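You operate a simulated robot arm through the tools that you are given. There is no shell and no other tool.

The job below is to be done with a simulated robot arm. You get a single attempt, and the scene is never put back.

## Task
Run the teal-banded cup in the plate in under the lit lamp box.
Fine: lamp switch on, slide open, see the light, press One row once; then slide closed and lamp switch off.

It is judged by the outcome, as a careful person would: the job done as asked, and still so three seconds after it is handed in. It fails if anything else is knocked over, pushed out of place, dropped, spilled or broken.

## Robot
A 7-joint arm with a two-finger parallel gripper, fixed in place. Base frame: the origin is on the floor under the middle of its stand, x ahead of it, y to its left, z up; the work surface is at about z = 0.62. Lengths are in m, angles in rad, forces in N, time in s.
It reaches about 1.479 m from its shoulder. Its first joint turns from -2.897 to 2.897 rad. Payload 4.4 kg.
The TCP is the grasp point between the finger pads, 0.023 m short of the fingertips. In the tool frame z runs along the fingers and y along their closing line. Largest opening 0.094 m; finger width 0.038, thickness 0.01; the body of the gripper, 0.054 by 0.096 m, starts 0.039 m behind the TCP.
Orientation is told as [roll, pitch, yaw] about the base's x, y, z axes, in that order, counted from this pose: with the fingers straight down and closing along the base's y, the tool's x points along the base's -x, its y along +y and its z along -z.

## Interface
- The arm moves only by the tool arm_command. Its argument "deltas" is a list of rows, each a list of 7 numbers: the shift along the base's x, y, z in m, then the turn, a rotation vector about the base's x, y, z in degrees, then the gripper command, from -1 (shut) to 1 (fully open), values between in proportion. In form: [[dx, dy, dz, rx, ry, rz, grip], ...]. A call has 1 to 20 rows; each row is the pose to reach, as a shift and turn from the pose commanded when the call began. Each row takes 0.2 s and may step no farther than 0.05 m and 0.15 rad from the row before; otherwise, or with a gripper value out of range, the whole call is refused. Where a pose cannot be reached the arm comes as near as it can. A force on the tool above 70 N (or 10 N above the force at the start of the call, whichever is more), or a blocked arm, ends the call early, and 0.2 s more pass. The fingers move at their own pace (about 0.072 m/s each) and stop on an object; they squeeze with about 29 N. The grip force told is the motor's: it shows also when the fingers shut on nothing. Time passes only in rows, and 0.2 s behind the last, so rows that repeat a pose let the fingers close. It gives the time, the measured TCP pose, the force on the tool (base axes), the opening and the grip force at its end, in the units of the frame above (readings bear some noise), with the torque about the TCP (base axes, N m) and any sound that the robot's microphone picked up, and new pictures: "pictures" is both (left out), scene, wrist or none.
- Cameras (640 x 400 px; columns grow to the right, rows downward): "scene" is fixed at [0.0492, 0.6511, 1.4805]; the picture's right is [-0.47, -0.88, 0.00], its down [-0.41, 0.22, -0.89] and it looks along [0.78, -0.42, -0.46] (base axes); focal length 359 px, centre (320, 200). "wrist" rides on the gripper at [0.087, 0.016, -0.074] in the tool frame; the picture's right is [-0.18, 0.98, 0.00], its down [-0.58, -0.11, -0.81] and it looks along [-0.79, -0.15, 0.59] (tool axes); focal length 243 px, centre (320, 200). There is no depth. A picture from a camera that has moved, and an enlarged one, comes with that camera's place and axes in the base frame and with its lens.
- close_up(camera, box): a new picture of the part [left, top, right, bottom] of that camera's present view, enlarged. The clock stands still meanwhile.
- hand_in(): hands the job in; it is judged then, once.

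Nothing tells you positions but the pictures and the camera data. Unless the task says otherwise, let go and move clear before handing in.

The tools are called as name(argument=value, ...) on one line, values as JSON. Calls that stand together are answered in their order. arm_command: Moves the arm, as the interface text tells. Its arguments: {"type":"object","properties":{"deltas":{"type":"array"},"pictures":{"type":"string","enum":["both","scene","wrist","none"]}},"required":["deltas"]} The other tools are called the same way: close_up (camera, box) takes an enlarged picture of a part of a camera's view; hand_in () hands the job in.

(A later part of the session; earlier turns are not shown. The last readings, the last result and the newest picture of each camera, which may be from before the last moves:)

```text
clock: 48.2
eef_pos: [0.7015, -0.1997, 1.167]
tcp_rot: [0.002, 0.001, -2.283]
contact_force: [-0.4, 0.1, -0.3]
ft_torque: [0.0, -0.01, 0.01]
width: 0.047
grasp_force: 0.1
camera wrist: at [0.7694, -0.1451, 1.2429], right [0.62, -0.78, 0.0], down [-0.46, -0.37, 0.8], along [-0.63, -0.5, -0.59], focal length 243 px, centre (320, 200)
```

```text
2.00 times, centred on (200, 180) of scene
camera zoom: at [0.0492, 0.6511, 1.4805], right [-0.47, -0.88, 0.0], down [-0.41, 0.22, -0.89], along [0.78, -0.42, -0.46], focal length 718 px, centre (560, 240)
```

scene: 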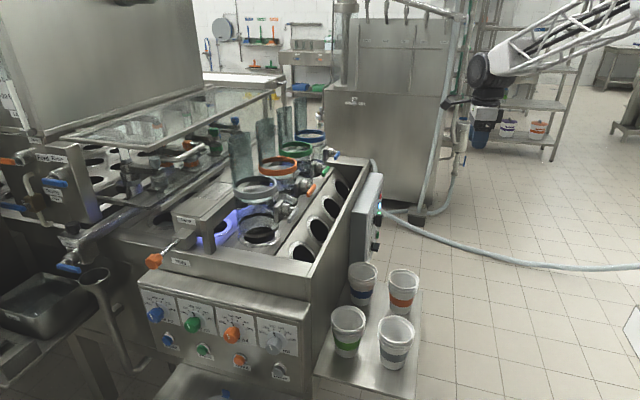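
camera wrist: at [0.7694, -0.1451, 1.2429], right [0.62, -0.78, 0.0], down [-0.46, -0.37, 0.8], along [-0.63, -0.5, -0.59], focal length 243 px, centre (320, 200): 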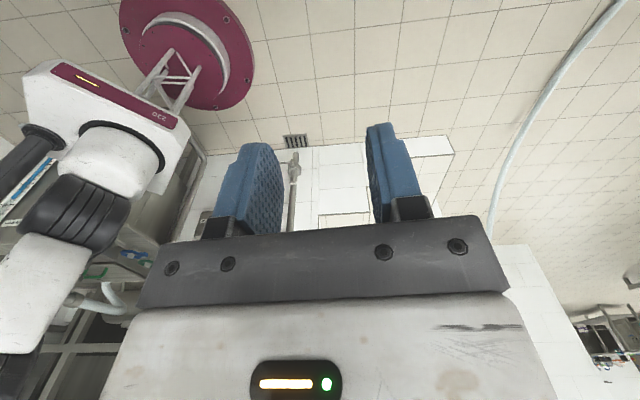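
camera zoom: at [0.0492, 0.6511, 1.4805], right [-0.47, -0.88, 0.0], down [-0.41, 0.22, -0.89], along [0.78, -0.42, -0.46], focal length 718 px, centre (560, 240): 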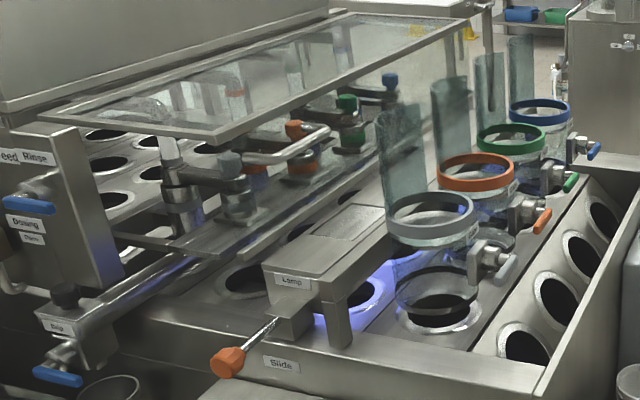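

The lamp is still lit and the slide open. Now I pitch level again in front of the One row button with the fingers shut.

arm_command(deltas=[[0.01, -0.015, -0.035, 6.19, -5.34, 0, -1], [0.02, -0.03, -0.075, 12.39, -10.68, 0, -1], [0.035, -0.04, -0.115, 18.58, -16.03, 0, -1], [0.055, -0.045, -0.158, 24.77, -21.37, 0, -1], [0.08, -0.05, -0.2, 30.97, -26.71, 0, -1], [0.105, -0.055, -0.243, 37.16, -32.06, 0, -1], [0.13, -0.055, -0.286, 43.36, -37.4, 0, -1], [0.155, -0.055, -0.329, 49.55, -42.74, 0, -1], [0.18, -0.055, -0.37, 55.74, -48.08, 0, -1], [0.2, -0.053, -0.41, 61.94, -53.43, 0, -1], [0.222, -0.052, -0.45, 68.13, -58.77, 0, -1]])

close_up(camera="wrist", box=[220, 0, 440, 160])

```text
clock: 50.6
eef_pos: [0.9237, -0.2538, 0.7202]
tcp_rot: [2.48, 1.565, 0.198]
contact_force: [0.2, -0.1, 0.6]
ft_torque: [-0.02, 0.03, 0.02]
width: 0.0002
grasp_force: 29.0
camera wrist: at [0.8863, -0.3206, 0.8056], right [0.74, -0.64, -0.18], down [-0.61, -0.54, -0.59], along [0.28, 0.55, -0.79], focal length 243 px, centre (320, 200)
```

scene: 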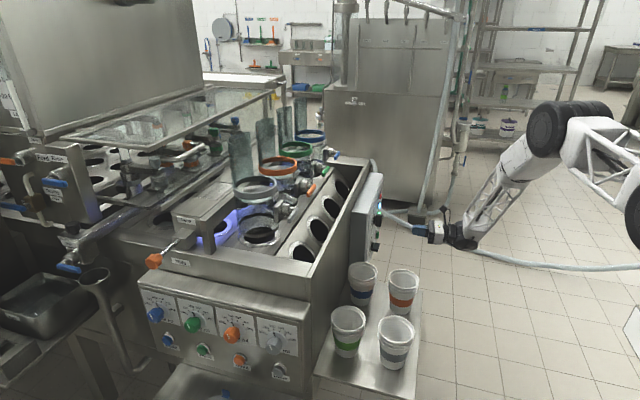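
wrist: 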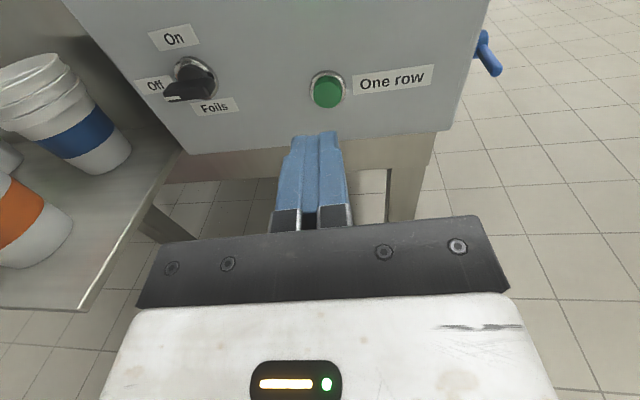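

```text
2.50 times, centred on (330, 80) of wrist
camera zoom: at [0.8863, -0.3206, 0.8056], right [0.74, -0.64, -0.18], down [-0.61, -0.54, -0.59], along [0.28, 0.55, -0.79], focal length 606 px, centre (295, 500)
```

zoom: 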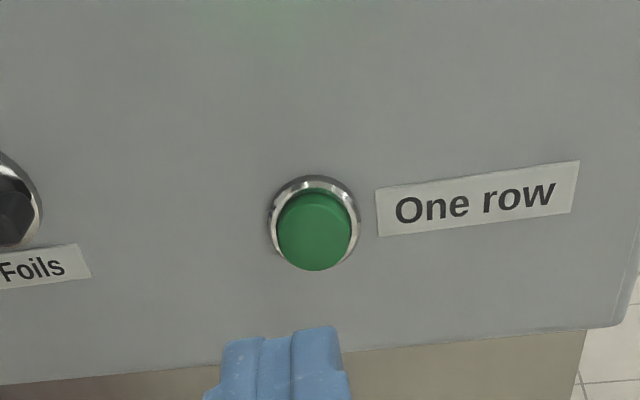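

The button is about 15.7 cm ahead and 4.2 cm below the TCP. I'll drop to its height and come within about 4 cm, then check aim.

arm_command(deltas=[[0.0005, -0.0005, -0.022, 0, 0, 0, -1], [0.0005, -0.0005, -0.043, 0, 0, 0, -1], [0.0266, 0.0298, -0.043, 0, 0, 0, -1], [0.0527, 0.06, -0.043, 0, 0, 0, -1], [0.0592, 0.0676, -0.043, 0, 0, 0, -1]])

close_up(camera="wrist", box=[240, 80, 400, 210])

close_up(camera="scene", box=[340, 180, 440, 270])

```text
clock: 51.8
eef_pos: [0.9813, -0.1842, 0.6753]
tcp_rot: [2.597, 1.569, 0.312]
contact_force: [-0.7, 0.2, 0.7]
ft_torque: [-0.02, -0.03, 0.0]
width: 0.0
grasp_force: 29.6
camera wrist: at [0.9459, -0.2516, 0.7613], right [0.74, -0.64, -0.18], down [-0.61, -0.54, -0.58], along [0.28, 0.54, -0.79], focal length 243 px, centre (320, 200)
```

scene: 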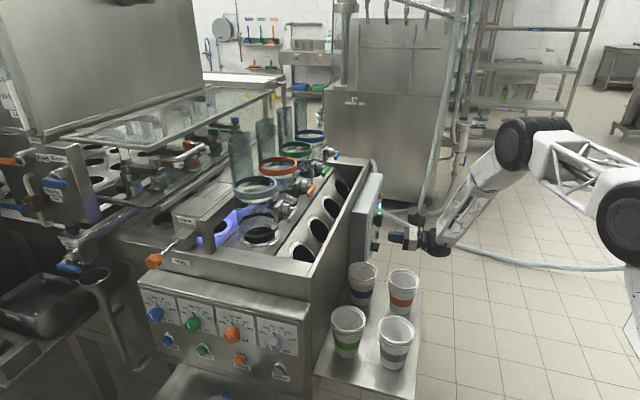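
wrist: 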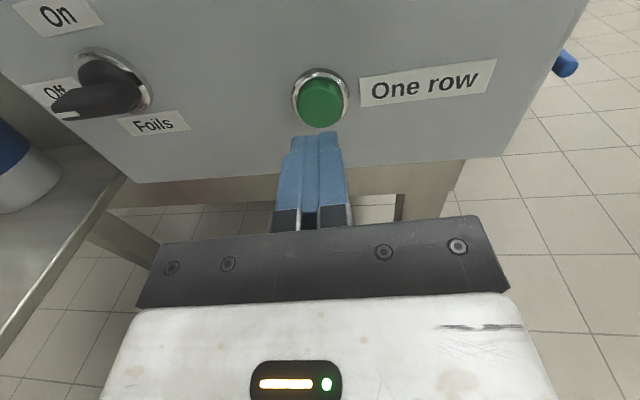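

```text
3.08 times, centred on (320, 145) of wrist
camera zoom: at [0.9459, -0.2516, 0.7613], right [0.74, -0.64, -0.18], down [-0.61, -0.54, -0.58], along [0.28, 0.54, -0.79], focal length 746 px, centre (320, 369)
```

zoom: 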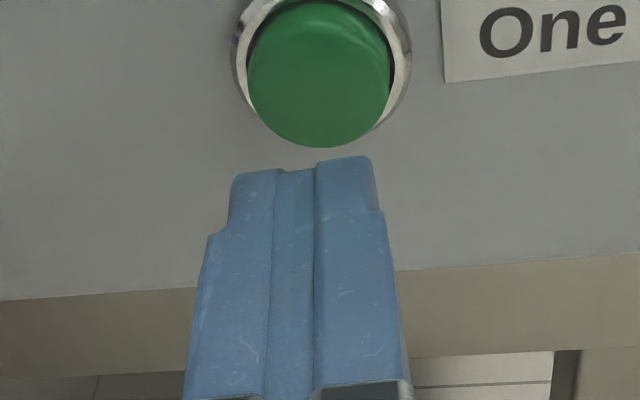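

```text
4.44 times, centred on (390, 225) of scene
camera zoom: at [0.0492, 0.6511, 1.4805], right [-0.47, -0.88, 0.0], down [-0.41, 0.22, -0.89], along [0.78, -0.42, -0.46], focal length 1596 px, centre (9, 89)
```

zoom: 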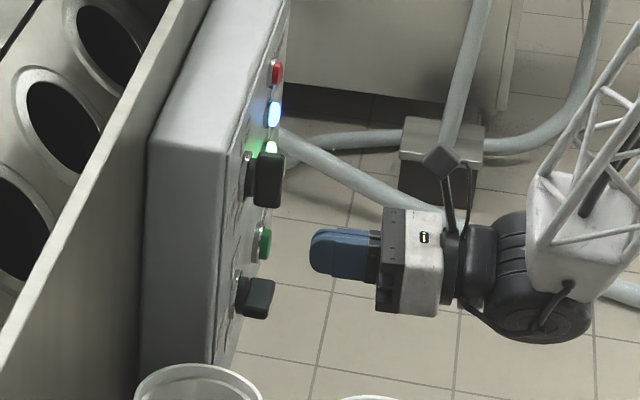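

The aim is centred on the button, with the fingertips about 4 cm off. I'll approach close, then press in small steps.

arm_command(deltas=[[0.0118, 0.0136, 0, 0, 0, 0, -1], [0.0235, 0.0273, 0, 0, 0, 0, -1]], pictures="none")

close_up(camera="wrist", box=[240, 80, 400, 210])

close_up(camera="scene", box=[350, 190, 420, 260])

```text
clock: 52.4
eef_pos: [1.0053, -0.1576, 0.6765]
tcp_rot: [2.298, 1.568, 0.012]
contact_force: [-0.2, -2.8, -1.0]
ft_torque: [-0.03, 0.02, -0.05]
width: 0.0003
grasp_force: 29.2
```

```text
3.08 times, centred on (320, 145) of wrist
camera zoom: at [0.9692, -0.2248, 0.7616], right [0.74, -0.64, -0.18], down [-0.61, -0.54, -0.58], along [0.28, 0.54, -0.79], focal length 746 px, centre (320, 369)
```

zoom: 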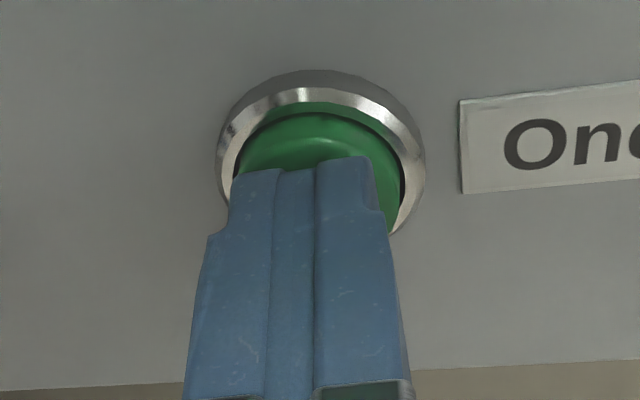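

```text
5.71 times, centred on (385, 225) of scene
camera zoom: at [0.0492, 0.6511, 1.4805], right [-0.47, -0.88, 0.0], down [-0.41, 0.22, -0.89], along [0.78, -0.42, -0.46], focal length 2051 px, centre (-51, 57)
```

zoom: 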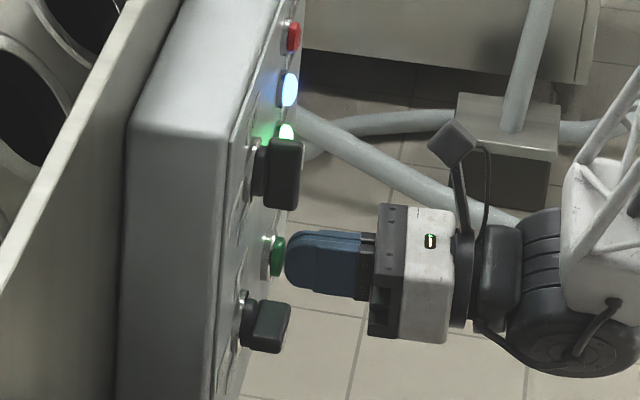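

arm_command(deltas=[[0.0013, 0.0015, 0, 0, 0, 0, -1], [0.0026, 0.003, 0, 0, 0, 0, -1], [0.0039, 0.0045, 0, 0, 0, 0, -1]], pictures="none")

```text
clock: 53.2
eef_pos: [1.0095, -0.1522, 0.6754]
tcp_rot: [2.787, 1.569, 0.502]
contact_force: [-18.5, -17.4, 4.1]
ft_torque: [0.08, -0.07, -0.12]
width: 0.0
grasp_force: 28.7
heard: click
```

A click: the button has been pressed once. I'll back straight off and watch the plate.

arm_command(deltas=[[-0.013, -0.0151, 0, 0, 0, 0, -1], [-0.0392, -0.0454, 0, 0, 0, 0, -1], [-0.0653, -0.0757, 0, 0, 0, 0, -1]], pictures="both")

close_up(camera="scene", box=[60, 80, 340, 280])

```text
clock: 54.0
eef_pos: [0.9447, -0.2264, 0.6759]
tcp_rot: [2.403, 1.569, 0.118]
contact_force: [-0.2, -0.4, -0.6]
ft_torque: [0.03, 0.04, 0.0]
width: 0.0
grasp_force: 29.6
camera wrist: at [0.9074, -0.2937, 0.7625], right [0.74, -0.64, -0.18], down [-0.61, -0.54, -0.58], along [0.28, 0.54, -0.79], focal length 243 px, centre (320, 200)
```

scene: 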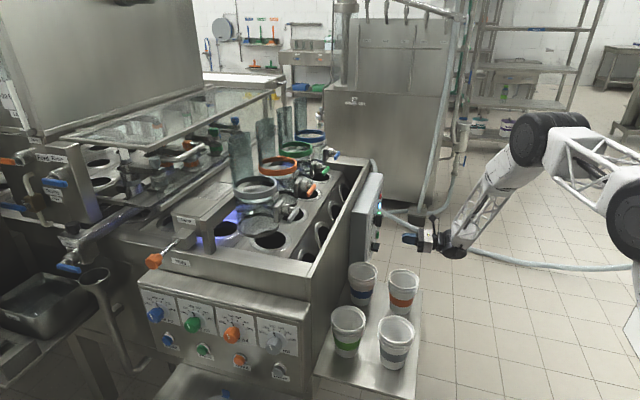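
wrist: 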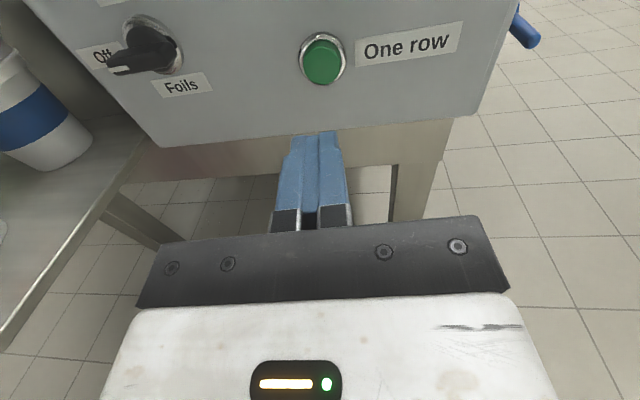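

```text
2.00 times, centred on (200, 180) of scene
camera zoom: at [0.0492, 0.6511, 1.4805], right [-0.47, -0.88, 0.0], down [-0.41, 0.22, -0.89], along [0.78, -0.42, -0.46], focal length 718 px, centre (560, 240)
```

zoom: 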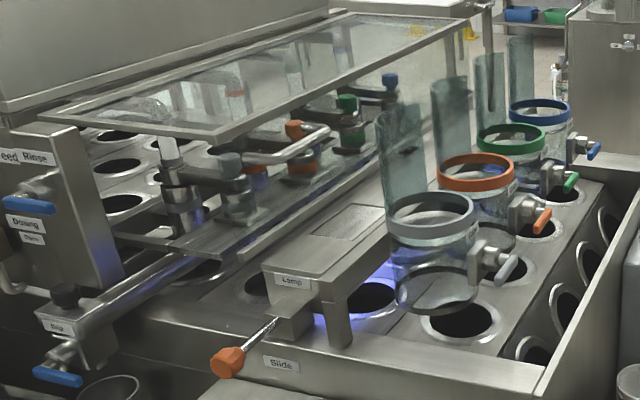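

The plate is moving to the right. I'll wait for it to settle.

arm_command(deltas=[[0, 0, 0, 0, 0, 0, -1], [0, 0, 0, 0, 0, 0, -1], [0, 0, 0, 0, 0, 0, -1], [0, 0, 0, 0, 0, 0, -1], [0, 0, 0, 0, 0, 0, -1], [0, 0, 0, 0, 0, 0, -1]], pictures="scene")

close_up(camera="scene", box=[60, 80, 340, 280])

close_up(camera="scene", box=[160, 150, 260, 260])

```text
clock: 55.4
eef_pos: [0.9438, -0.2276, 0.6762]
tcp_rot: [2.534, 1.57, 0.251]
contact_force: [-0.6, -0.4, 0.1]
ft_torque: [0.02, -0.03, -0.01]
width: 0.0
grasp_force: 29.3
```

scene: 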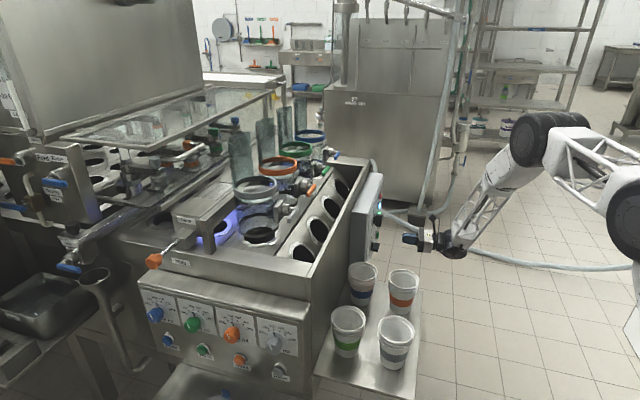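

```text
2.00 times, centred on (200, 180) of scene
camera zoom: at [0.0492, 0.6511, 1.4805], right [-0.47, -0.88, 0.0], down [-0.41, 0.22, -0.89], along [0.78, -0.42, -0.46], focal length 718 px, centre (560, 240)
```

zoom: 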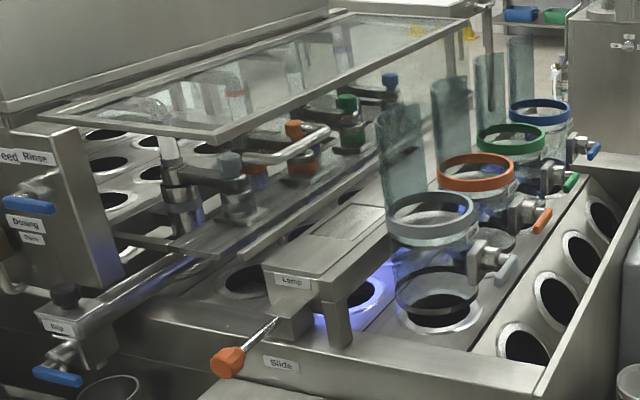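

```text
3.64 times, centred on (210, 205) of scene
camera zoom: at [0.0492, 0.6511, 1.4805], right [-0.47, -0.88, 0.0], down [-0.41, 0.22, -0.89], along [0.78, -0.42, -0.46], focal length 1305 px, centre (720, 182)
```

zoom: 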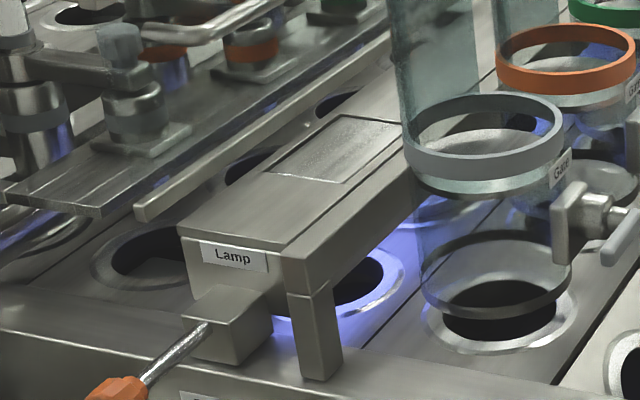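

The plate has advanced exactly one row and stopped. Now back to the slide to close it: lifting and turning fingers-down first.

arm_command(deltas=[[-0.025, -0.02, 0.02, -5.68, 4.9, 0, -1], [-0.05, -0.03, 0.055, -11.36, 9.8, 0, -1], [-0.075, -0.03, 0.095, -17.03, 14.69, 0, -1], [-0.1, -0.03, 0.135, -22.71, 19.59, 0, -1], [-0.122, -0.025, 0.178, -28.39, 24.49, 0, -1], [-0.144, -0.018, 0.222, -34.07, 29.39, 0, -1], [-0.165, -0.01, 0.266, -39.74, 34.28, 0, -1], [-0.184, -0.002, 0.31, -45.42, 39.18, 0, -1], [-0.202, 0.006, 0.355, -51.1, 44.08, 0, -1], [-0.218, 0.014, 0.4, -56.78, 48.98, 0, -1], [-0.232, 0.022, 0.445, -62.45, 53.87, 0, -1], [-0.243, 0.028, 0.49, -68.13, 58.77, 0, 0.4]], pictures="none")

arm_command(deltas=[[-0.003, 0.046, 0.006, 0, 0, 6.43, 0.4], [-0.006, 0.092, 0.012, 0, 0, 12.86, 0.4], [-0.009, 0.138, 0.018, 0, 0, 19.29, 0.4], [-0.012, 0.184, 0.024, 0, 0, 25.71, 0.4], [-0.015, 0.23, 0.03, 0, 0, 32.14, 0.4], [-0.018, 0.276, 0.036, 0, 0, 38.57, 0.4], [-0.021, 0.322, 0.042, 0, 0, 45, 0.4], [-0.024, 0.368, 0.048, 0, 0, 51.43, 0.4], [-0.027, 0.414, 0.054, 0, 0, 57.86, 0.4], [-0.03, 0.46, 0.06, 0, 0, 64.29, 0.4], [-0.033, 0.506, 0.066, 0, 0, 70.71, 0.4], [-0.036, 0.552, 0.072, 0, 0, 77.14, 0.4], [-0.039, 0.598, 0.078, 0, 0, 83.57, 0.4], [-0.04, 0.644, 0.08, 0, 0, 90, 0.4]], pictures="both")

close_up(camera="wrist", box=[380, 0, 640, 230])

```text
clock: 58.0
eef_pos: [0.7026, -0.1979, 1.1659]
tcp_rot: [0.001, -0.001, -2.281]
contact_force: [0.2, 0.2, -0.4]
ft_torque: [-0.01, -0.02, -0.02]
width: 0.0539
grasp_force: 0.1
```

```text
clock: 61.0
eef_pos: [0.6607, 0.4426, 1.2462]
tcp_rot: [0.001, 0.002, -0.708]
contact_force: [0.3, 0.3, 1.0]
ft_torque: [-0.02, -0.03, 0.03]
width: 0.066
grasp_force: 0.0
camera wrist: at [0.6063, 0.5126, 1.3195], right [0.78, 0.63, 0.0], down [0.37, -0.46, 0.8], along [0.51, -0.63, -0.59], focal length 243 px, centre (320, 200)
```

scene: 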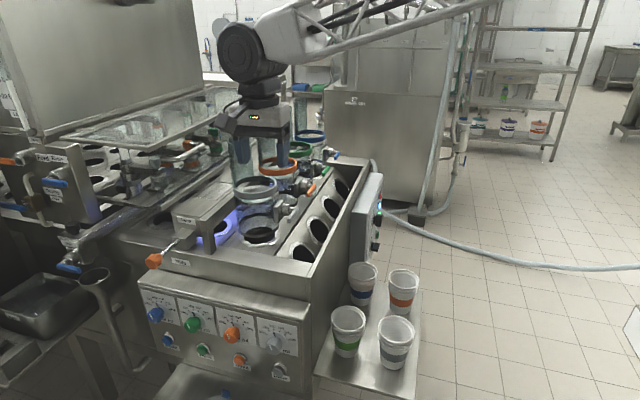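
wrist: 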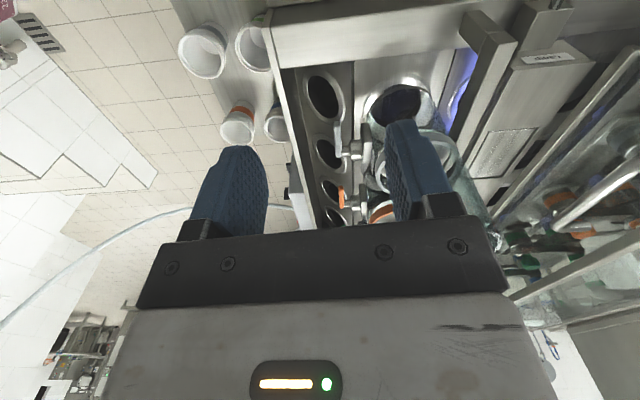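

```text
1.74 times, centred on (510, 115) of wrist
camera zoom: at [0.6063, 0.5126, 1.3195], right [0.78, 0.63, 0.0], down [0.37, -0.46, 0.8], along [0.51, -0.63, -0.59], focal length 422 px, centre (-10, 348)
```

zoom: 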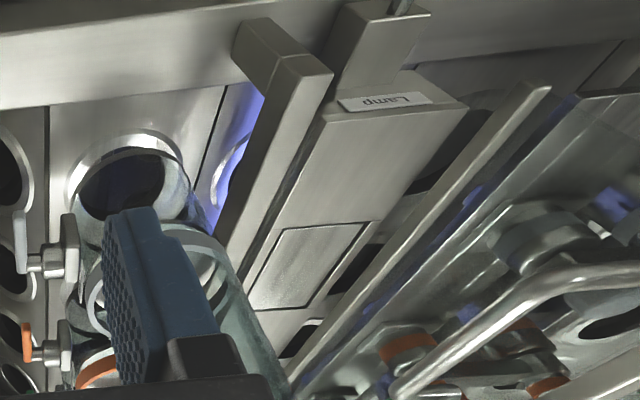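

close_up(camera="scene", box=[200, 170, 280, 250])

close_up(camera="wrist", box=[430, 50, 530, 210])

```text
5.00 times, centred on (240, 210) of scene
camera zoom: at [0.0492, 0.6511, 1.4805], right [-0.47, -0.88, 0.0], down [-0.41, 0.22, -0.89], along [0.78, -0.42, -0.46], focal length 1795 px, centre (720, 150)
```

zoom: 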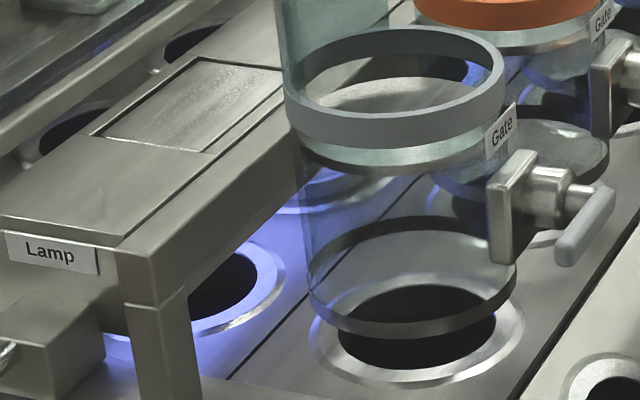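

```text
2.50 times, centred on (480, 130) of wrist
camera zoom: at [0.6063, 0.5126, 1.3195], right [0.78, 0.63, 0.0], down [0.37, -0.46, 0.8], along [0.51, -0.63, -0.59], focal length 606 px, centre (-80, 375)
```

zoom: 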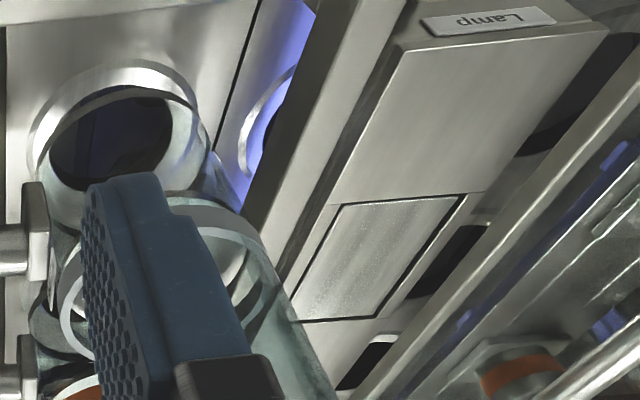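

Now to the slide knob, which I left near (0.801, 0.683, 0.983). Moving above it first.

arm_command(deltas=[[0.0234, 0.04, -0.01, 0, 0, 0, 0.4], [0.0467, 0.08, -0.02, 0, 0, 0, 0.4], [0.07, 0.12, -0.03, 0, 0, 0, 0.4], [0.0934, 0.16, -0.045, 0, 0, 0, 0.4], [0.1167, 0.2, -0.07, 0, 0, 0, 0.4], [0.14, 0.24, -0.09, 0, 0, 0, 0.4], [0.14, 0.24, -0.135, 0, 0, 0, 0.4]], pictures="wrist")

close_up(camera="wrist", box=[200, 0, 440, 220])

```text
refused: row 5 steps farther than a row can; nothing moved
```

```text
1.82 times, centred on (320, 110) of wrist
camera zoom: at [0.6063, 0.5126, 1.3195], right [0.78, 0.63, 0.0], down [0.37, -0.46, 0.8], along [0.51, -0.63, -0.59], focal length 441 px, centre (320, 364)
```

zoom: 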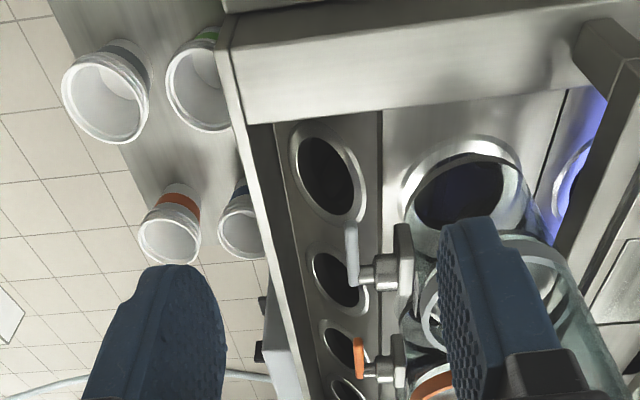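

One row was a hair too long, so nothing moved. I'll repeat it with shorter steps.

arm_command(deltas=[[0.0234, 0.04, -0.01, 0, 0, 0, 0.4], [0.0467, 0.08, -0.02, 0, 0, 0, 0.4], [0.07, 0.12, -0.03, 0, 0, 0, 0.4], [0.0934, 0.16, -0.04, 0, 0, 0, 0.4], [0.1167, 0.2, -0.05, 0, 0, 0, 0.4], [0.14, 0.24, -0.06, 0, 0, 0, 0.4], [0.14, 0.24, -0.1, 0, 0, 0, 0.4], [0.14, 0.24, -0.135, 0, 0, 0, 0.4]], pictures="wrist")

close_up(camera="wrist", box=[200, 0, 440, 220])

```text
clock: 62.8
eef_pos: [0.8018, 0.6841, 1.112]
tcp_rot: [0.003, 0.002, -0.709]
contact_force: [-0.2, 0.3, 0.5]
ft_torque: [0.03, -0.01, 0.01]
width: 0.0656
grasp_force: 0.0
camera wrist: at [0.7467, 0.753, 1.1854], right [0.78, 0.62, 0.0], down [0.37, -0.46, 0.8], along [0.5, -0.63, -0.59], focal length 243 px, centre (320, 200)
```

wrist: 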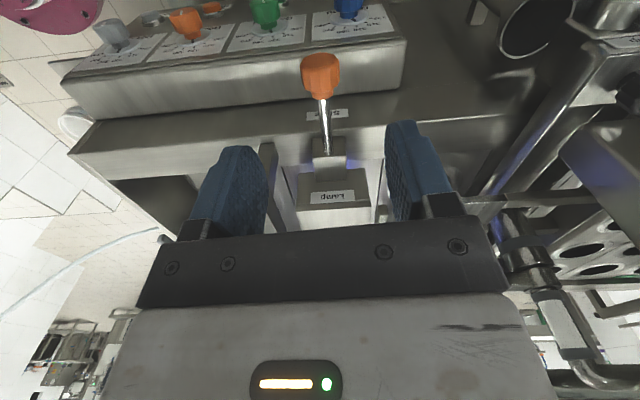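

```text
1.82 times, centred on (320, 110) of wrist
camera zoom: at [0.7467, 0.753, 1.1854], right [0.78, 0.62, 0.0], down [0.37, -0.46, 0.8], along [0.5, -0.63, -0.59], focal length 441 px, centre (320, 364)
```

zoom: 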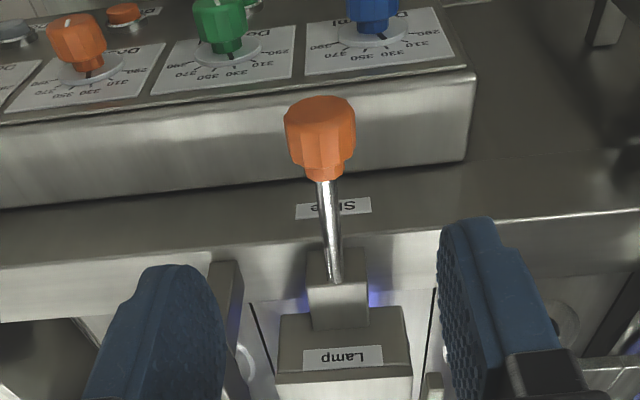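

The knob is about 13 mm inward of the TCP (it slipped a little in the grip on the pull). I'll correct for that, descend, and grip.

arm_command(deltas=[[0.004, -0.0075, -0.043, 0, 0, 0, 0.4], [0.004, -0.0075, -0.086, 0, 0, 0, 0.4], [0.004, -0.0075, -0.128, 0, 0, 0, 0.4]], pictures="none")

close_up(camera="wrist", box=[200, 60, 440, 240])

close_up(camera="scene", box=[110, 180, 230, 280])

```text
clock: 63.6
eef_pos: [0.8065, 0.677, 0.9823]
tcp_rot: [0.003, 0.001, -0.712]
contact_force: [-0.4, 0.2, 0.8]
ft_torque: [0.0, 0.01, -0.04]
width: 0.0655
grasp_force: 0.0
```

```text
2.22 times, centred on (320, 150) of wrist
camera zoom: at [0.7513, 0.7451, 1.0575], right [0.78, 0.62, 0.0], down [0.37, -0.47, 0.8], along [0.5, -0.63, -0.59], focal length 539 px, centre (320, 311)
```

zoom: 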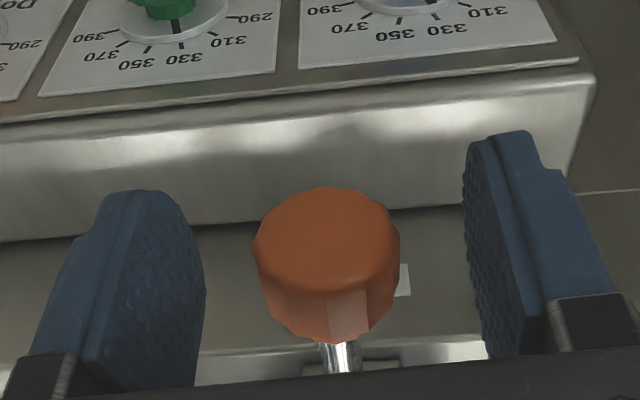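

```text
4.00 times, centred on (170, 230) of scene
camera zoom: at [0.0492, 0.6511, 1.4805], right [-0.47, -0.88, 0.0], down [-0.41, 0.22, -0.89], along [0.78, -0.42, -0.46], focal length 1436 px, centre (920, 80)
```

zoom: 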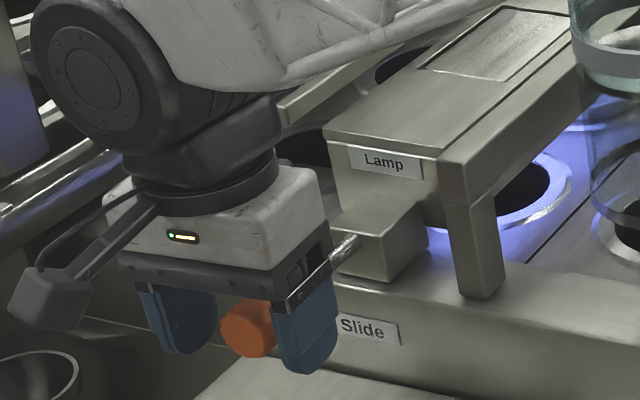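

Same framing as at the first grip. Closing, then pushing the slide in along its axis in small steps.

arm_command(deltas=[[0, 0, 0, 0, 0, 0, -1], [0, 0, 0, 0, 0, 0, -1], [0, 0, 0, 0, 0, 0, -1]], pictures="none")

arm_command(deltas=[[0.0036, -0.0034, 0, 0, 0, 0, -1], [0.0073, -0.0069, 0, 0, 0, 0, -1]], pictures="none")

```text
clock: 64.4
eef_pos: [0.8074, 0.6765, 0.9822]
tcp_rot: [0.003, 0.002, -0.709]
contact_force: [27.8, 26.2, -9.0]
ft_torque: [0.2, -0.16, -0.75]
width: 0.0328
grasp_force: 44.7
```

```text
clock: 65.0
eef_pos: [0.8132, 0.6701, 0.982]
tcp_rot: [0.001, 0.001, -0.709]
contact_force: [32.5, 35.7, -12.6]
ft_torque: [0.26, -0.06, -0.54]
width: 0.0326
grasp_force: 45.1
```

Side load is building again, so I'll ease 1.5 mm to the left and go on.

arm_command(deltas=[[0.0011, 0.0011, -0.0003, 0, 0, 0, -1], [0.0047, -0.0023, -0.0003, 0, 0, 0, -1], [0.0084, -0.0058, -0.0003, 0, 0, 0, -1]], pictures="none")

```text
clock: 65.8
eef_pos: [0.8211, 0.6633, 0.9822]
tcp_rot: [0.0, 0.002, -0.711]
contact_force: [-14.9, -13.0, -2.6]
ft_torque: [-0.1, 0.15, -0.94]
width: 0.0327
grasp_force: 45.1
```

arm_command(deltas=[[0.0033, -0.0037, 0, 0, 0, 0, -1], [0.0069, -0.0072, 0, 0, 0, 0, -1], [0.0105, -0.0107, 0, 0, 0, 0, -1]], pictures="none")

```text
clock: 66.6
eef_pos: [0.8322, 0.6529, 0.9818]
tcp_rot: [-0.001, 0.002, -0.712]
contact_force: [-26.5, -23.6, -2.6]
ft_torque: [-0.21, 0.16, -1.23]
width: 0.0329
grasp_force: 44.8
```

arm_command(deltas=[[0.0027, -0.0044, 0, 0, 0, 0, -1], [0.0063, -0.008, 0, 0, 0, 0, -1], [0.0099, -0.0116, 0, 0, 0, 0, -1]], pictures="none")

```text
clock: 67.4
eef_pos: [0.8421, 0.6427, 0.981]
tcp_rot: [0.003, 0.003, -0.71]
contact_force: [1.3, 4.3, -11.1]
ft_torque: [0.22, 0.13, -0.7]
width: 0.0328
grasp_force: 45.1
```

Nearly in. Small steps now until I feel the closed stop.

arm_command(deltas=[[0.0029, -0.0028, 0, 0, 0, 0, -1], [0.0058, -0.0056, 0, 0, 0, 0, -1]], pictures="none")

arm_command(deltas=[[0.0015, -0.0014, 0, 0, 0, 0, -1], [0.0029, -0.0028, 0, 0, 0, 0, -1]], pictures="both")

close_up(camera="scene", box=[110, 140, 270, 280])

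```text
clock: 68.0
eef_pos: [0.8472, 0.6369, 0.9818]
tcp_rot: [0.001, 0.003, -0.71]
contact_force: [9.3, 10.7, -13.2]
ft_torque: [-0.02, -0.09, -0.89]
width: 0.0329
grasp_force: 45.2
```

```text
clock: 68.6
eef_pos: [0.8488, 0.6356, 0.9819]
tcp_rot: [0.002, 0.002, -0.711]
contact_force: [-6.6, 25.6, -12.5]
ft_torque: [0.01, -0.07, -0.77]
width: 0.0326
grasp_force: 45.6
camera wrist: at [0.7946, 0.703, 1.0565], right [0.78, 0.63, 0.0], down [0.37, -0.46, 0.8], along [0.5, -0.63, -0.59], focal length 243 px, centre (320, 200)
```

scene: 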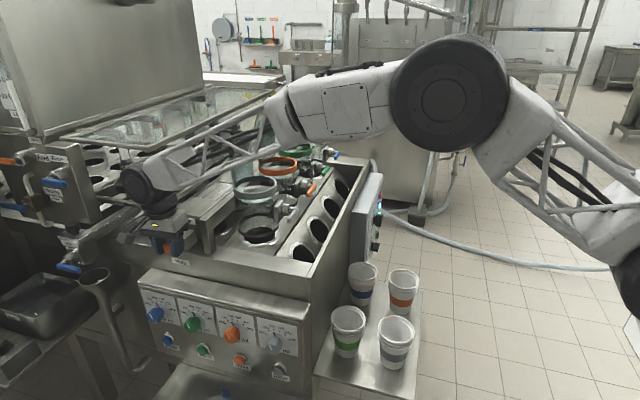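
wrist: 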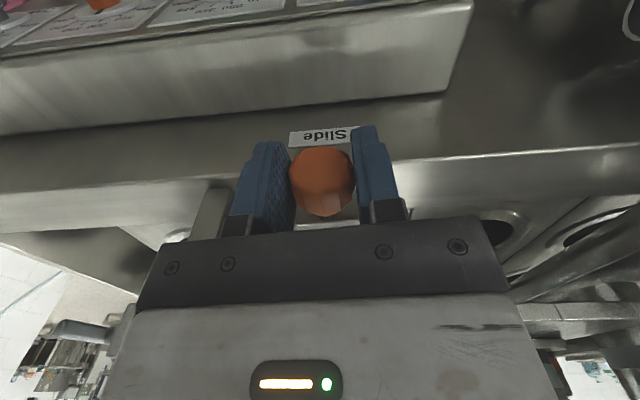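

```text
2.86 times, centred on (190, 210) of scene
camera zoom: at [0.0492, 0.6511, 1.4805], right [-0.47, -0.88, 0.0], down [-0.41, 0.22, -0.89], along [0.78, -0.42, -0.46], focal length 1026 px, centre (691, 171)
```

zoom: 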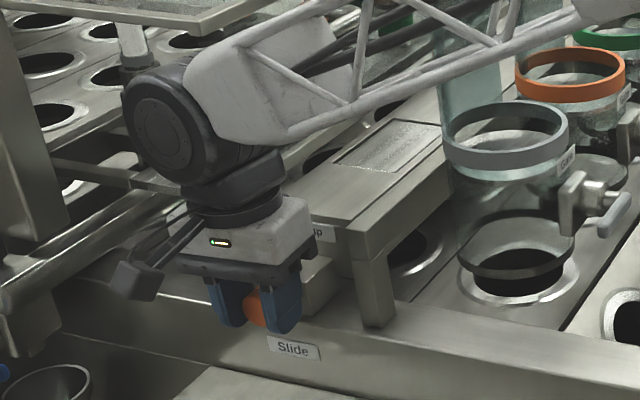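

The glow is gone and there's now 23 N of push-back along the axis. One tiny further push to confirm it's seated.

arm_command(deltas=[[0.0009, -0.0008, 0, 0, 0, 0, -1], [0.0009, -0.0008, 0, 0, 0, 0, -1]], pictures="none")

```text
clock: 69.2
eef_pos: [0.8505, 0.633, 0.9821]
tcp_rot: [0.001, 0.002, -0.711]
contact_force: [-12.2, 32.1, -8.7]
ft_torque: [0.25, 0.16, -0.63]
width: 0.0323
grasp_force: 45.3
```

It's seated at its original position. Letting go and lifting clear.

arm_command(deltas=[[0, 0, 0, 0, 0, 0, 0.4], [0, 0, 0, 0, 0, 0, 0.4], [0, 0, 0, 0, 0, 0, 0.4], [0, 0, 0.04, 0, 0, 0, 0.4], [0, 0, 0.085, 0, 0, 0, 0.4], [0, 0, 0.13, 0, 0, 0, 0.4], [0, 0, 0.175, 0, 0, 0, 0.4]], pictures="both")

close_up(camera="scene", box=[130, 180, 250, 280])

close_up(camera="wrist", box=[200, 0, 440, 220])

```text
clock: 70.8
eef_pos: [0.8498, 0.6328, 1.1572]
tcp_rot: [0.001, 0.001, -0.71]
contact_force: [0.2, -0.5, -0.8]
ft_torque: [-0.03, -0.01, 0.0]
width: 0.0659
grasp_force: 0.0
camera wrist: at [0.7963, 0.7011, 1.2316], right [0.78, 0.62, 0.0], down [0.37, -0.46, 0.8], along [0.5, -0.63, -0.59], focal length 243 px, centre (320, 200)
```

scene: 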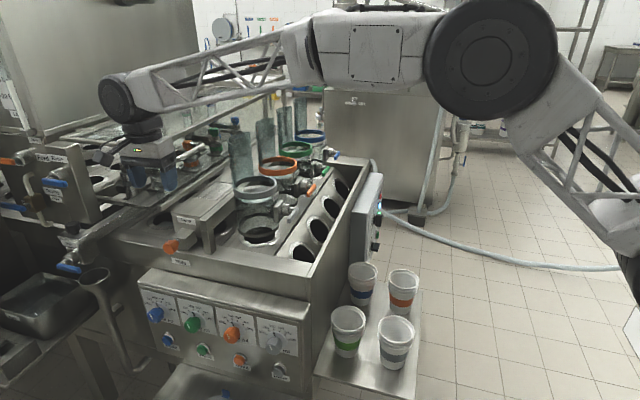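
wrist: 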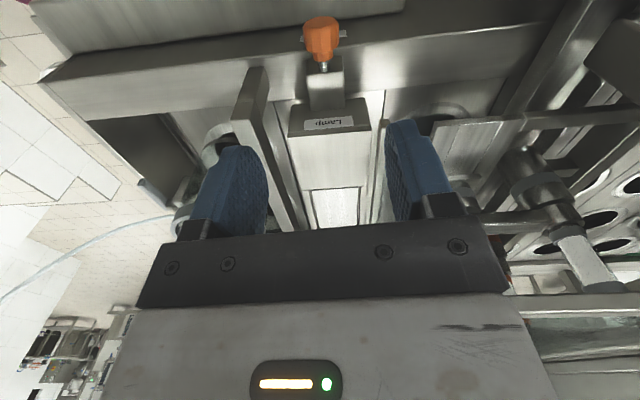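

```text
4.00 times, centred on (190, 230) of scene
camera zoom: at [0.0492, 0.6511, 1.4805], right [-0.47, -0.88, 0.0], down [-0.41, 0.22, -0.89], along [0.78, -0.42, -0.46], focal length 1436 px, centre (840, 80)
```

zoom: 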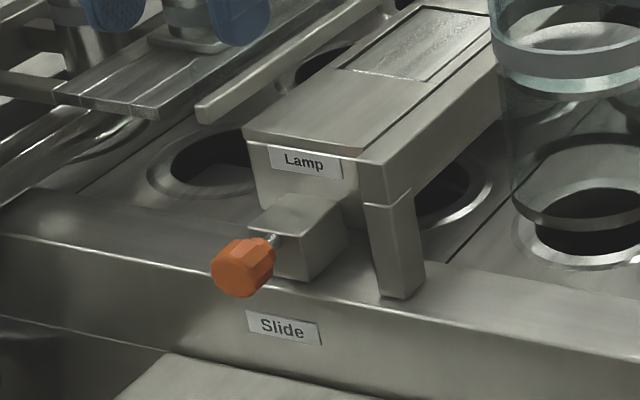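

```text
1.82 times, centred on (320, 110) of wrist
camera zoom: at [0.7963, 0.7011, 1.2316], right [0.78, 0.62, 0.0], down [0.37, -0.46, 0.8], along [0.5, -0.63, -0.59], focal length 441 px, centre (320, 364)
```

zoom: 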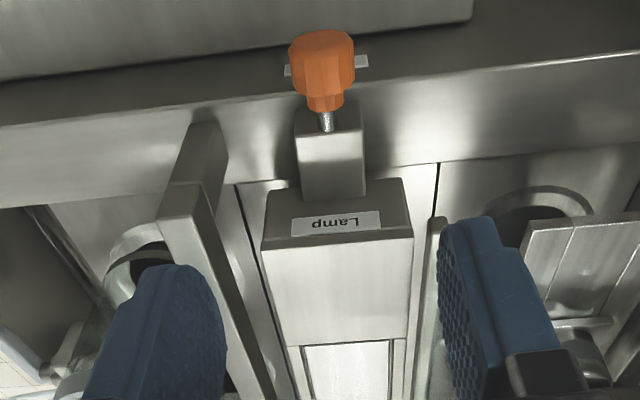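

The slide is closed exactly as it was at the start. Last step is the lamp switch: back round to the panel by the same safe route.

arm_command(deltas=[[-0.027, -0.027, 0.013, 0, 0, 0, 0.2], [-0.054, -0.054, 0.026, 0, 0, 0, 0.2], [-0.081, -0.081, 0.039, 0, 0, 0, 0.2], [-0.108, -0.108, 0.052, 0, 0, 0, 0.2], [-0.135, -0.135, 0.065, 0, 0, 0, 0.2], [-0.162, -0.162, 0.078, 0, 0, 0, 0.2], [-0.19, -0.188, 0.09, 0, 0, 0, 0.2]], pictures="none")

arm_command(deltas=[[0.003, -0.046, -0.006, 0, 0, -6.43, 0.2], [0.006, -0.092, -0.012, 0, 0, -12.86, 0.2], [0.009, -0.138, -0.018, 0, 0, -19.29, 0.2], [0.012, -0.184, -0.024, 0, 0, -25.71, 0.2], [0.015, -0.23, -0.03, 0, 0, -32.14, 0.2], [0.018, -0.276, -0.036, 0, 0, -38.57, 0.2], [0.021, -0.322, -0.042, 0, 0, -45, 0.2], [0.024, -0.368, -0.048, 0, 0, -51.43, 0.2], [0.027, -0.414, -0.054, 0, 0, -57.86, 0.2], [0.03, -0.46, -0.06, 0, 0, -64.29, 0.2], [0.033, -0.506, -0.066, 0, 0, -70.71, 0.2], [0.036, -0.552, -0.072, 0, 0, -77.14, 0.2], [0.039, -0.598, -0.078, 0, 0, -83.57, 0.2], [0.04, -0.644, -0.08, 0, 0, -90, 0.2]], pictures="scene")

close_up(camera="scene", box=[60, 80, 340, 280])

```text
clock: 72.4
eef_pos: [0.6616, 0.4435, 1.2449]
tcp_rot: [0.002, 0.002, -0.709]
contact_force: [0.5, 0.1, -0.6]
ft_torque: [0.0, 0.0, 0.0]
width: 0.0564
grasp_force: 0.1
```

```text
clock: 75.4
eef_pos: [0.7, -0.2001, 1.168]
tcp_rot: [0.003, 0.002, -2.282]
contact_force: [0.0, -0.1, 0.8]
ft_torque: [0.04, 0.0, 0.01]
width: 0.0563
grasp_force: 0.0
```

scene: 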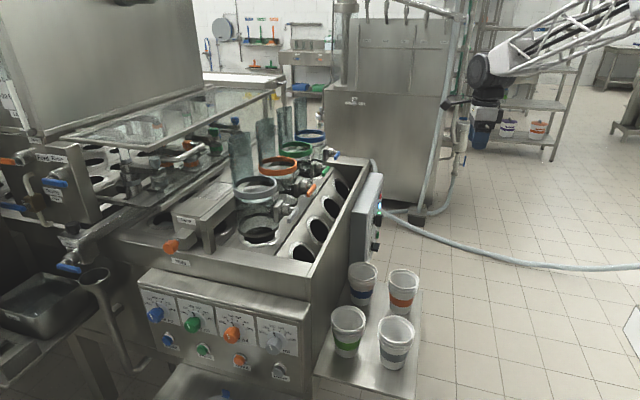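

```text
2.00 times, centred on (200, 180) of scene
camera zoom: at [0.0492, 0.6511, 1.4805], right [-0.47, -0.88, 0.0], down [-0.41, 0.22, -0.89], along [0.78, -0.42, -0.46], focal length 718 px, centre (560, 240)
```

zoom: 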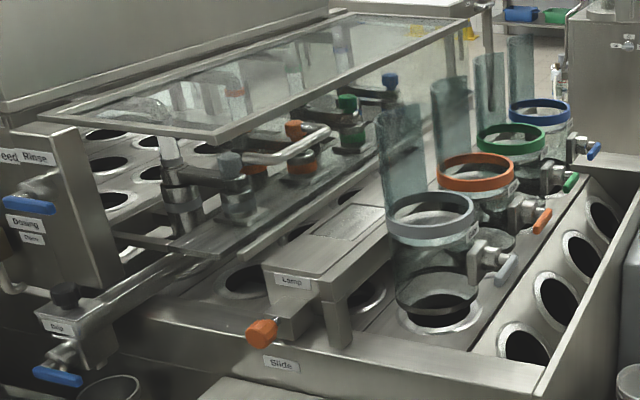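

Everything looks right at the machine. Now I pitch level in front of the Lamp switch.

arm_command(deltas=[[0.007, 0.001, -0.031, 6.19, -5.34, 0, 0.2], [0.017, 0.002, -0.066, 12.39, -10.68, 0, 0.2], [0.027, 0.003, -0.101, 18.58, -16.03, 0, 0.2], [0.037, 0.005, -0.136, 24.77, -21.37, 0, 0.2], [0.047, 0.007, -0.171, 30.97, -26.71, 0, 0.2], [0.062, 0.012, -0.206, 37.16, -32.06, 0, 0.2], [0.077, 0.017, -0.241, 43.36, -37.4, 0, 0.2], [0.092, 0.022, -0.271, 49.55, -42.74, 0, 0.2], [0.107, 0.027, -0.301, 55.74, -48.08, 0, 0.2], [0.122, 0.035, -0.331, 61.94, -53.43, 0, 0.2], [0.137, 0.047, -0.348, 68.13, -58.77, 0, 0.2]], pictures="wrist")

close_up(camera="wrist", box=[220, 0, 420, 125])

```text
clock: 77.8
eef_pos: [0.8394, -0.1526, 0.8204]
tcp_rot: [2.537, 1.565, 0.252]
contact_force: [0.1, -0.3, 0.8]
ft_torque: [-0.03, 0.01, -0.03]
width: 0.0563
grasp_force: 0.0
camera wrist: at [0.802, -0.2203, 0.9061], right [0.74, -0.64, -0.18], down [-0.61, -0.54, -0.59], along [0.28, 0.55, -0.79], focal length 243 px, centre (320, 200)
```

wrist: 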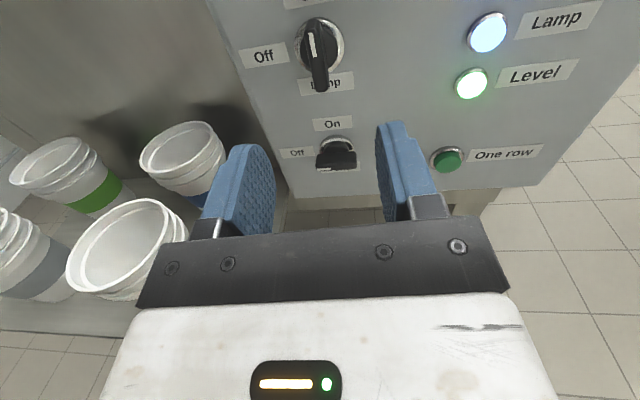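

```text
3.20 times, centred on (320, 62) of wrist
camera zoom: at [0.802, -0.2203, 0.9061], right [0.74, -0.64, -0.18], down [-0.61, -0.54, -0.59], along [0.28, 0.55, -0.79], focal length 776 px, centre (320, 640)
```

zoom: 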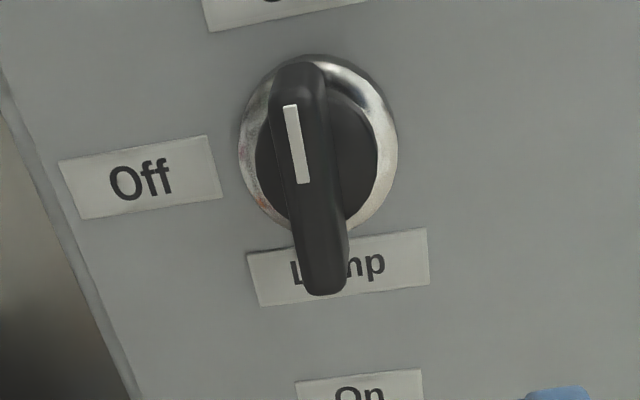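

The switch still points to On. I'll move straight in with the fingers either side of the upright bar, 1.6 mm to the left of before.

arm_command(deltas=[[0.0249, 0.0313, 0, 0, 0, 0, 0.2], [0.0511, 0.0615, 0, 0, 0, 0, 0.2], [0.0641, 0.0767, 0, 0, 0, 0, 0.2]], pictures="none")

close_up(camera="wrist", box=[220, 80, 420, 230])

```text
clock: 78.6
eef_pos: [0.9029, -0.0747, 0.8193]
tcp_rot: [2.648, 1.57, 0.366]
contact_force: [-0.6, 0.3, 0.1]
ft_torque: [0.01, 0.0, 0.01]
width: 0.0564
grasp_force: 0.0
```

```text
2.67 times, centred on (320, 155) of wrist
camera zoom: at [0.8664, -0.1424, 0.9057], right [0.74, -0.64, -0.18], down [-0.61, -0.54, -0.58], along [0.28, 0.55, -0.79], focal length 647 px, centre (320, 320)
```

zoom: 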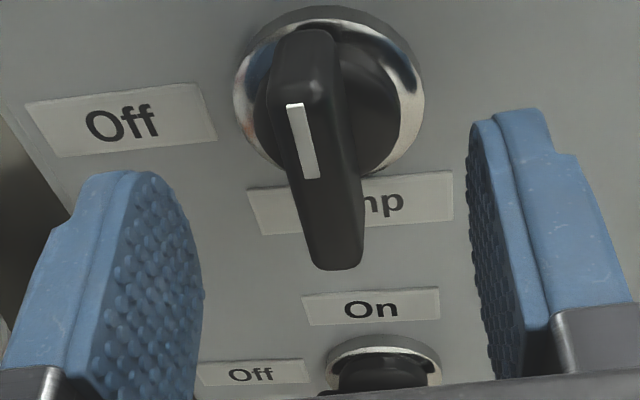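

Centred. Last 2 cm in, then grip.

arm_command(deltas=[[0.0065, 0.0076, 0, 0, 0, 0, 0.2], [0.0131, 0.0151, 0, 0, 0, 0, 0.2], [0.0131, 0.0151, 0, 0, 0, 0, -1], [0.0131, 0.0151, 0, 0, 0, 0, -1], [0.0131, 0.0151, 0, 0, 0, 0, -1], [0.0131, 0.0151, 0, 0, 0, 0, -1]], pictures="wrist")

```text
clock: 80.0
eef_pos: [0.9164, -0.0618, 0.8207]
tcp_rot: [2.433, 1.57, 0.146]
contact_force: [26.2, -4.3, -8.3]
ft_torque: [-0.11, 0.14, -1.17]
width: 0.0132
grasp_force: 45.4
camera wrist: at [0.8797, -0.1279, 0.9055], right [0.74, -0.64, -0.18], down [-0.61, -0.54, -0.58], along [0.28, 0.54, -0.79], focal length 243 px, centre (320, 200)
```

wrist: 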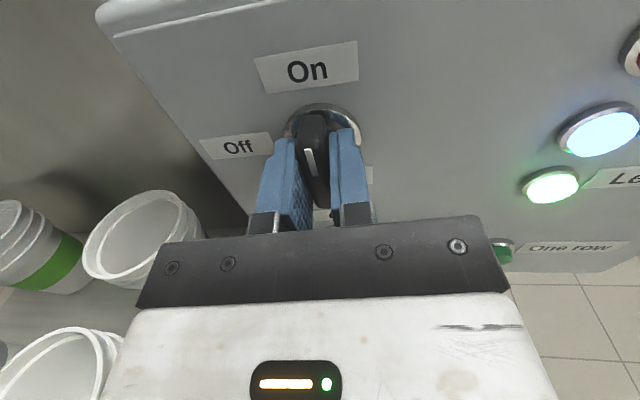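

Gripped. Turning counter-clockwise back to Off, with a small sideways correction.

arm_command(deltas=[[0.0005, -0.0004, -0.0003, -2.67, -3.1, 0, -1], [0.0005, -0.0004, -0.0003, -8.01, -9.29, 0, -1], [0.0005, -0.0004, -0.0003, -13.35, -15.48, 0, -1], [0.0005, -0.0004, -0.0003, -18.7, -21.68, 0, -1], [0.0005, -0.0004, -0.0003, -24.04, -27.87, 0, -1], [0.0005, -0.0004, -0.0003, -29.38, -34.06, 0, -1]], pictures="wrist")

```text
clock: 81.4
eef_pos: [0.9154, -0.0611, 0.8196]
tcp_rot: [1.576, 0.781, -0.708]
contact_force: [11.1, -11.4, 12.1]
ft_torque: [-0.04, 0.04, -1.73]
width: 0.0128
grasp_force: 45.0
camera wrist: at [0.8299, -0.0855, 0.8916], right [0.62, -0.54, 0.57], down [-0.27, -0.83, -0.49], along [0.73, 0.15, -0.66], focal length 243 px, centre (320, 200)
```

wrist: 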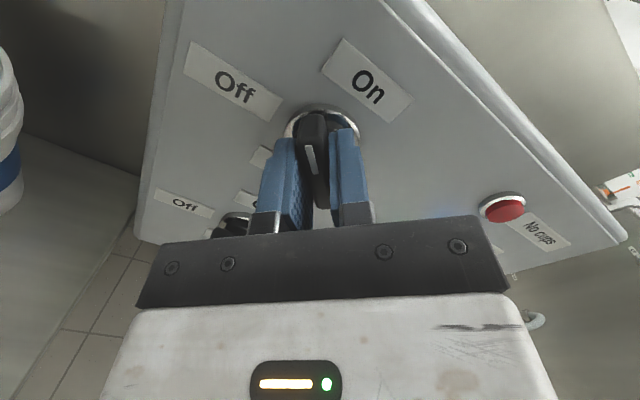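

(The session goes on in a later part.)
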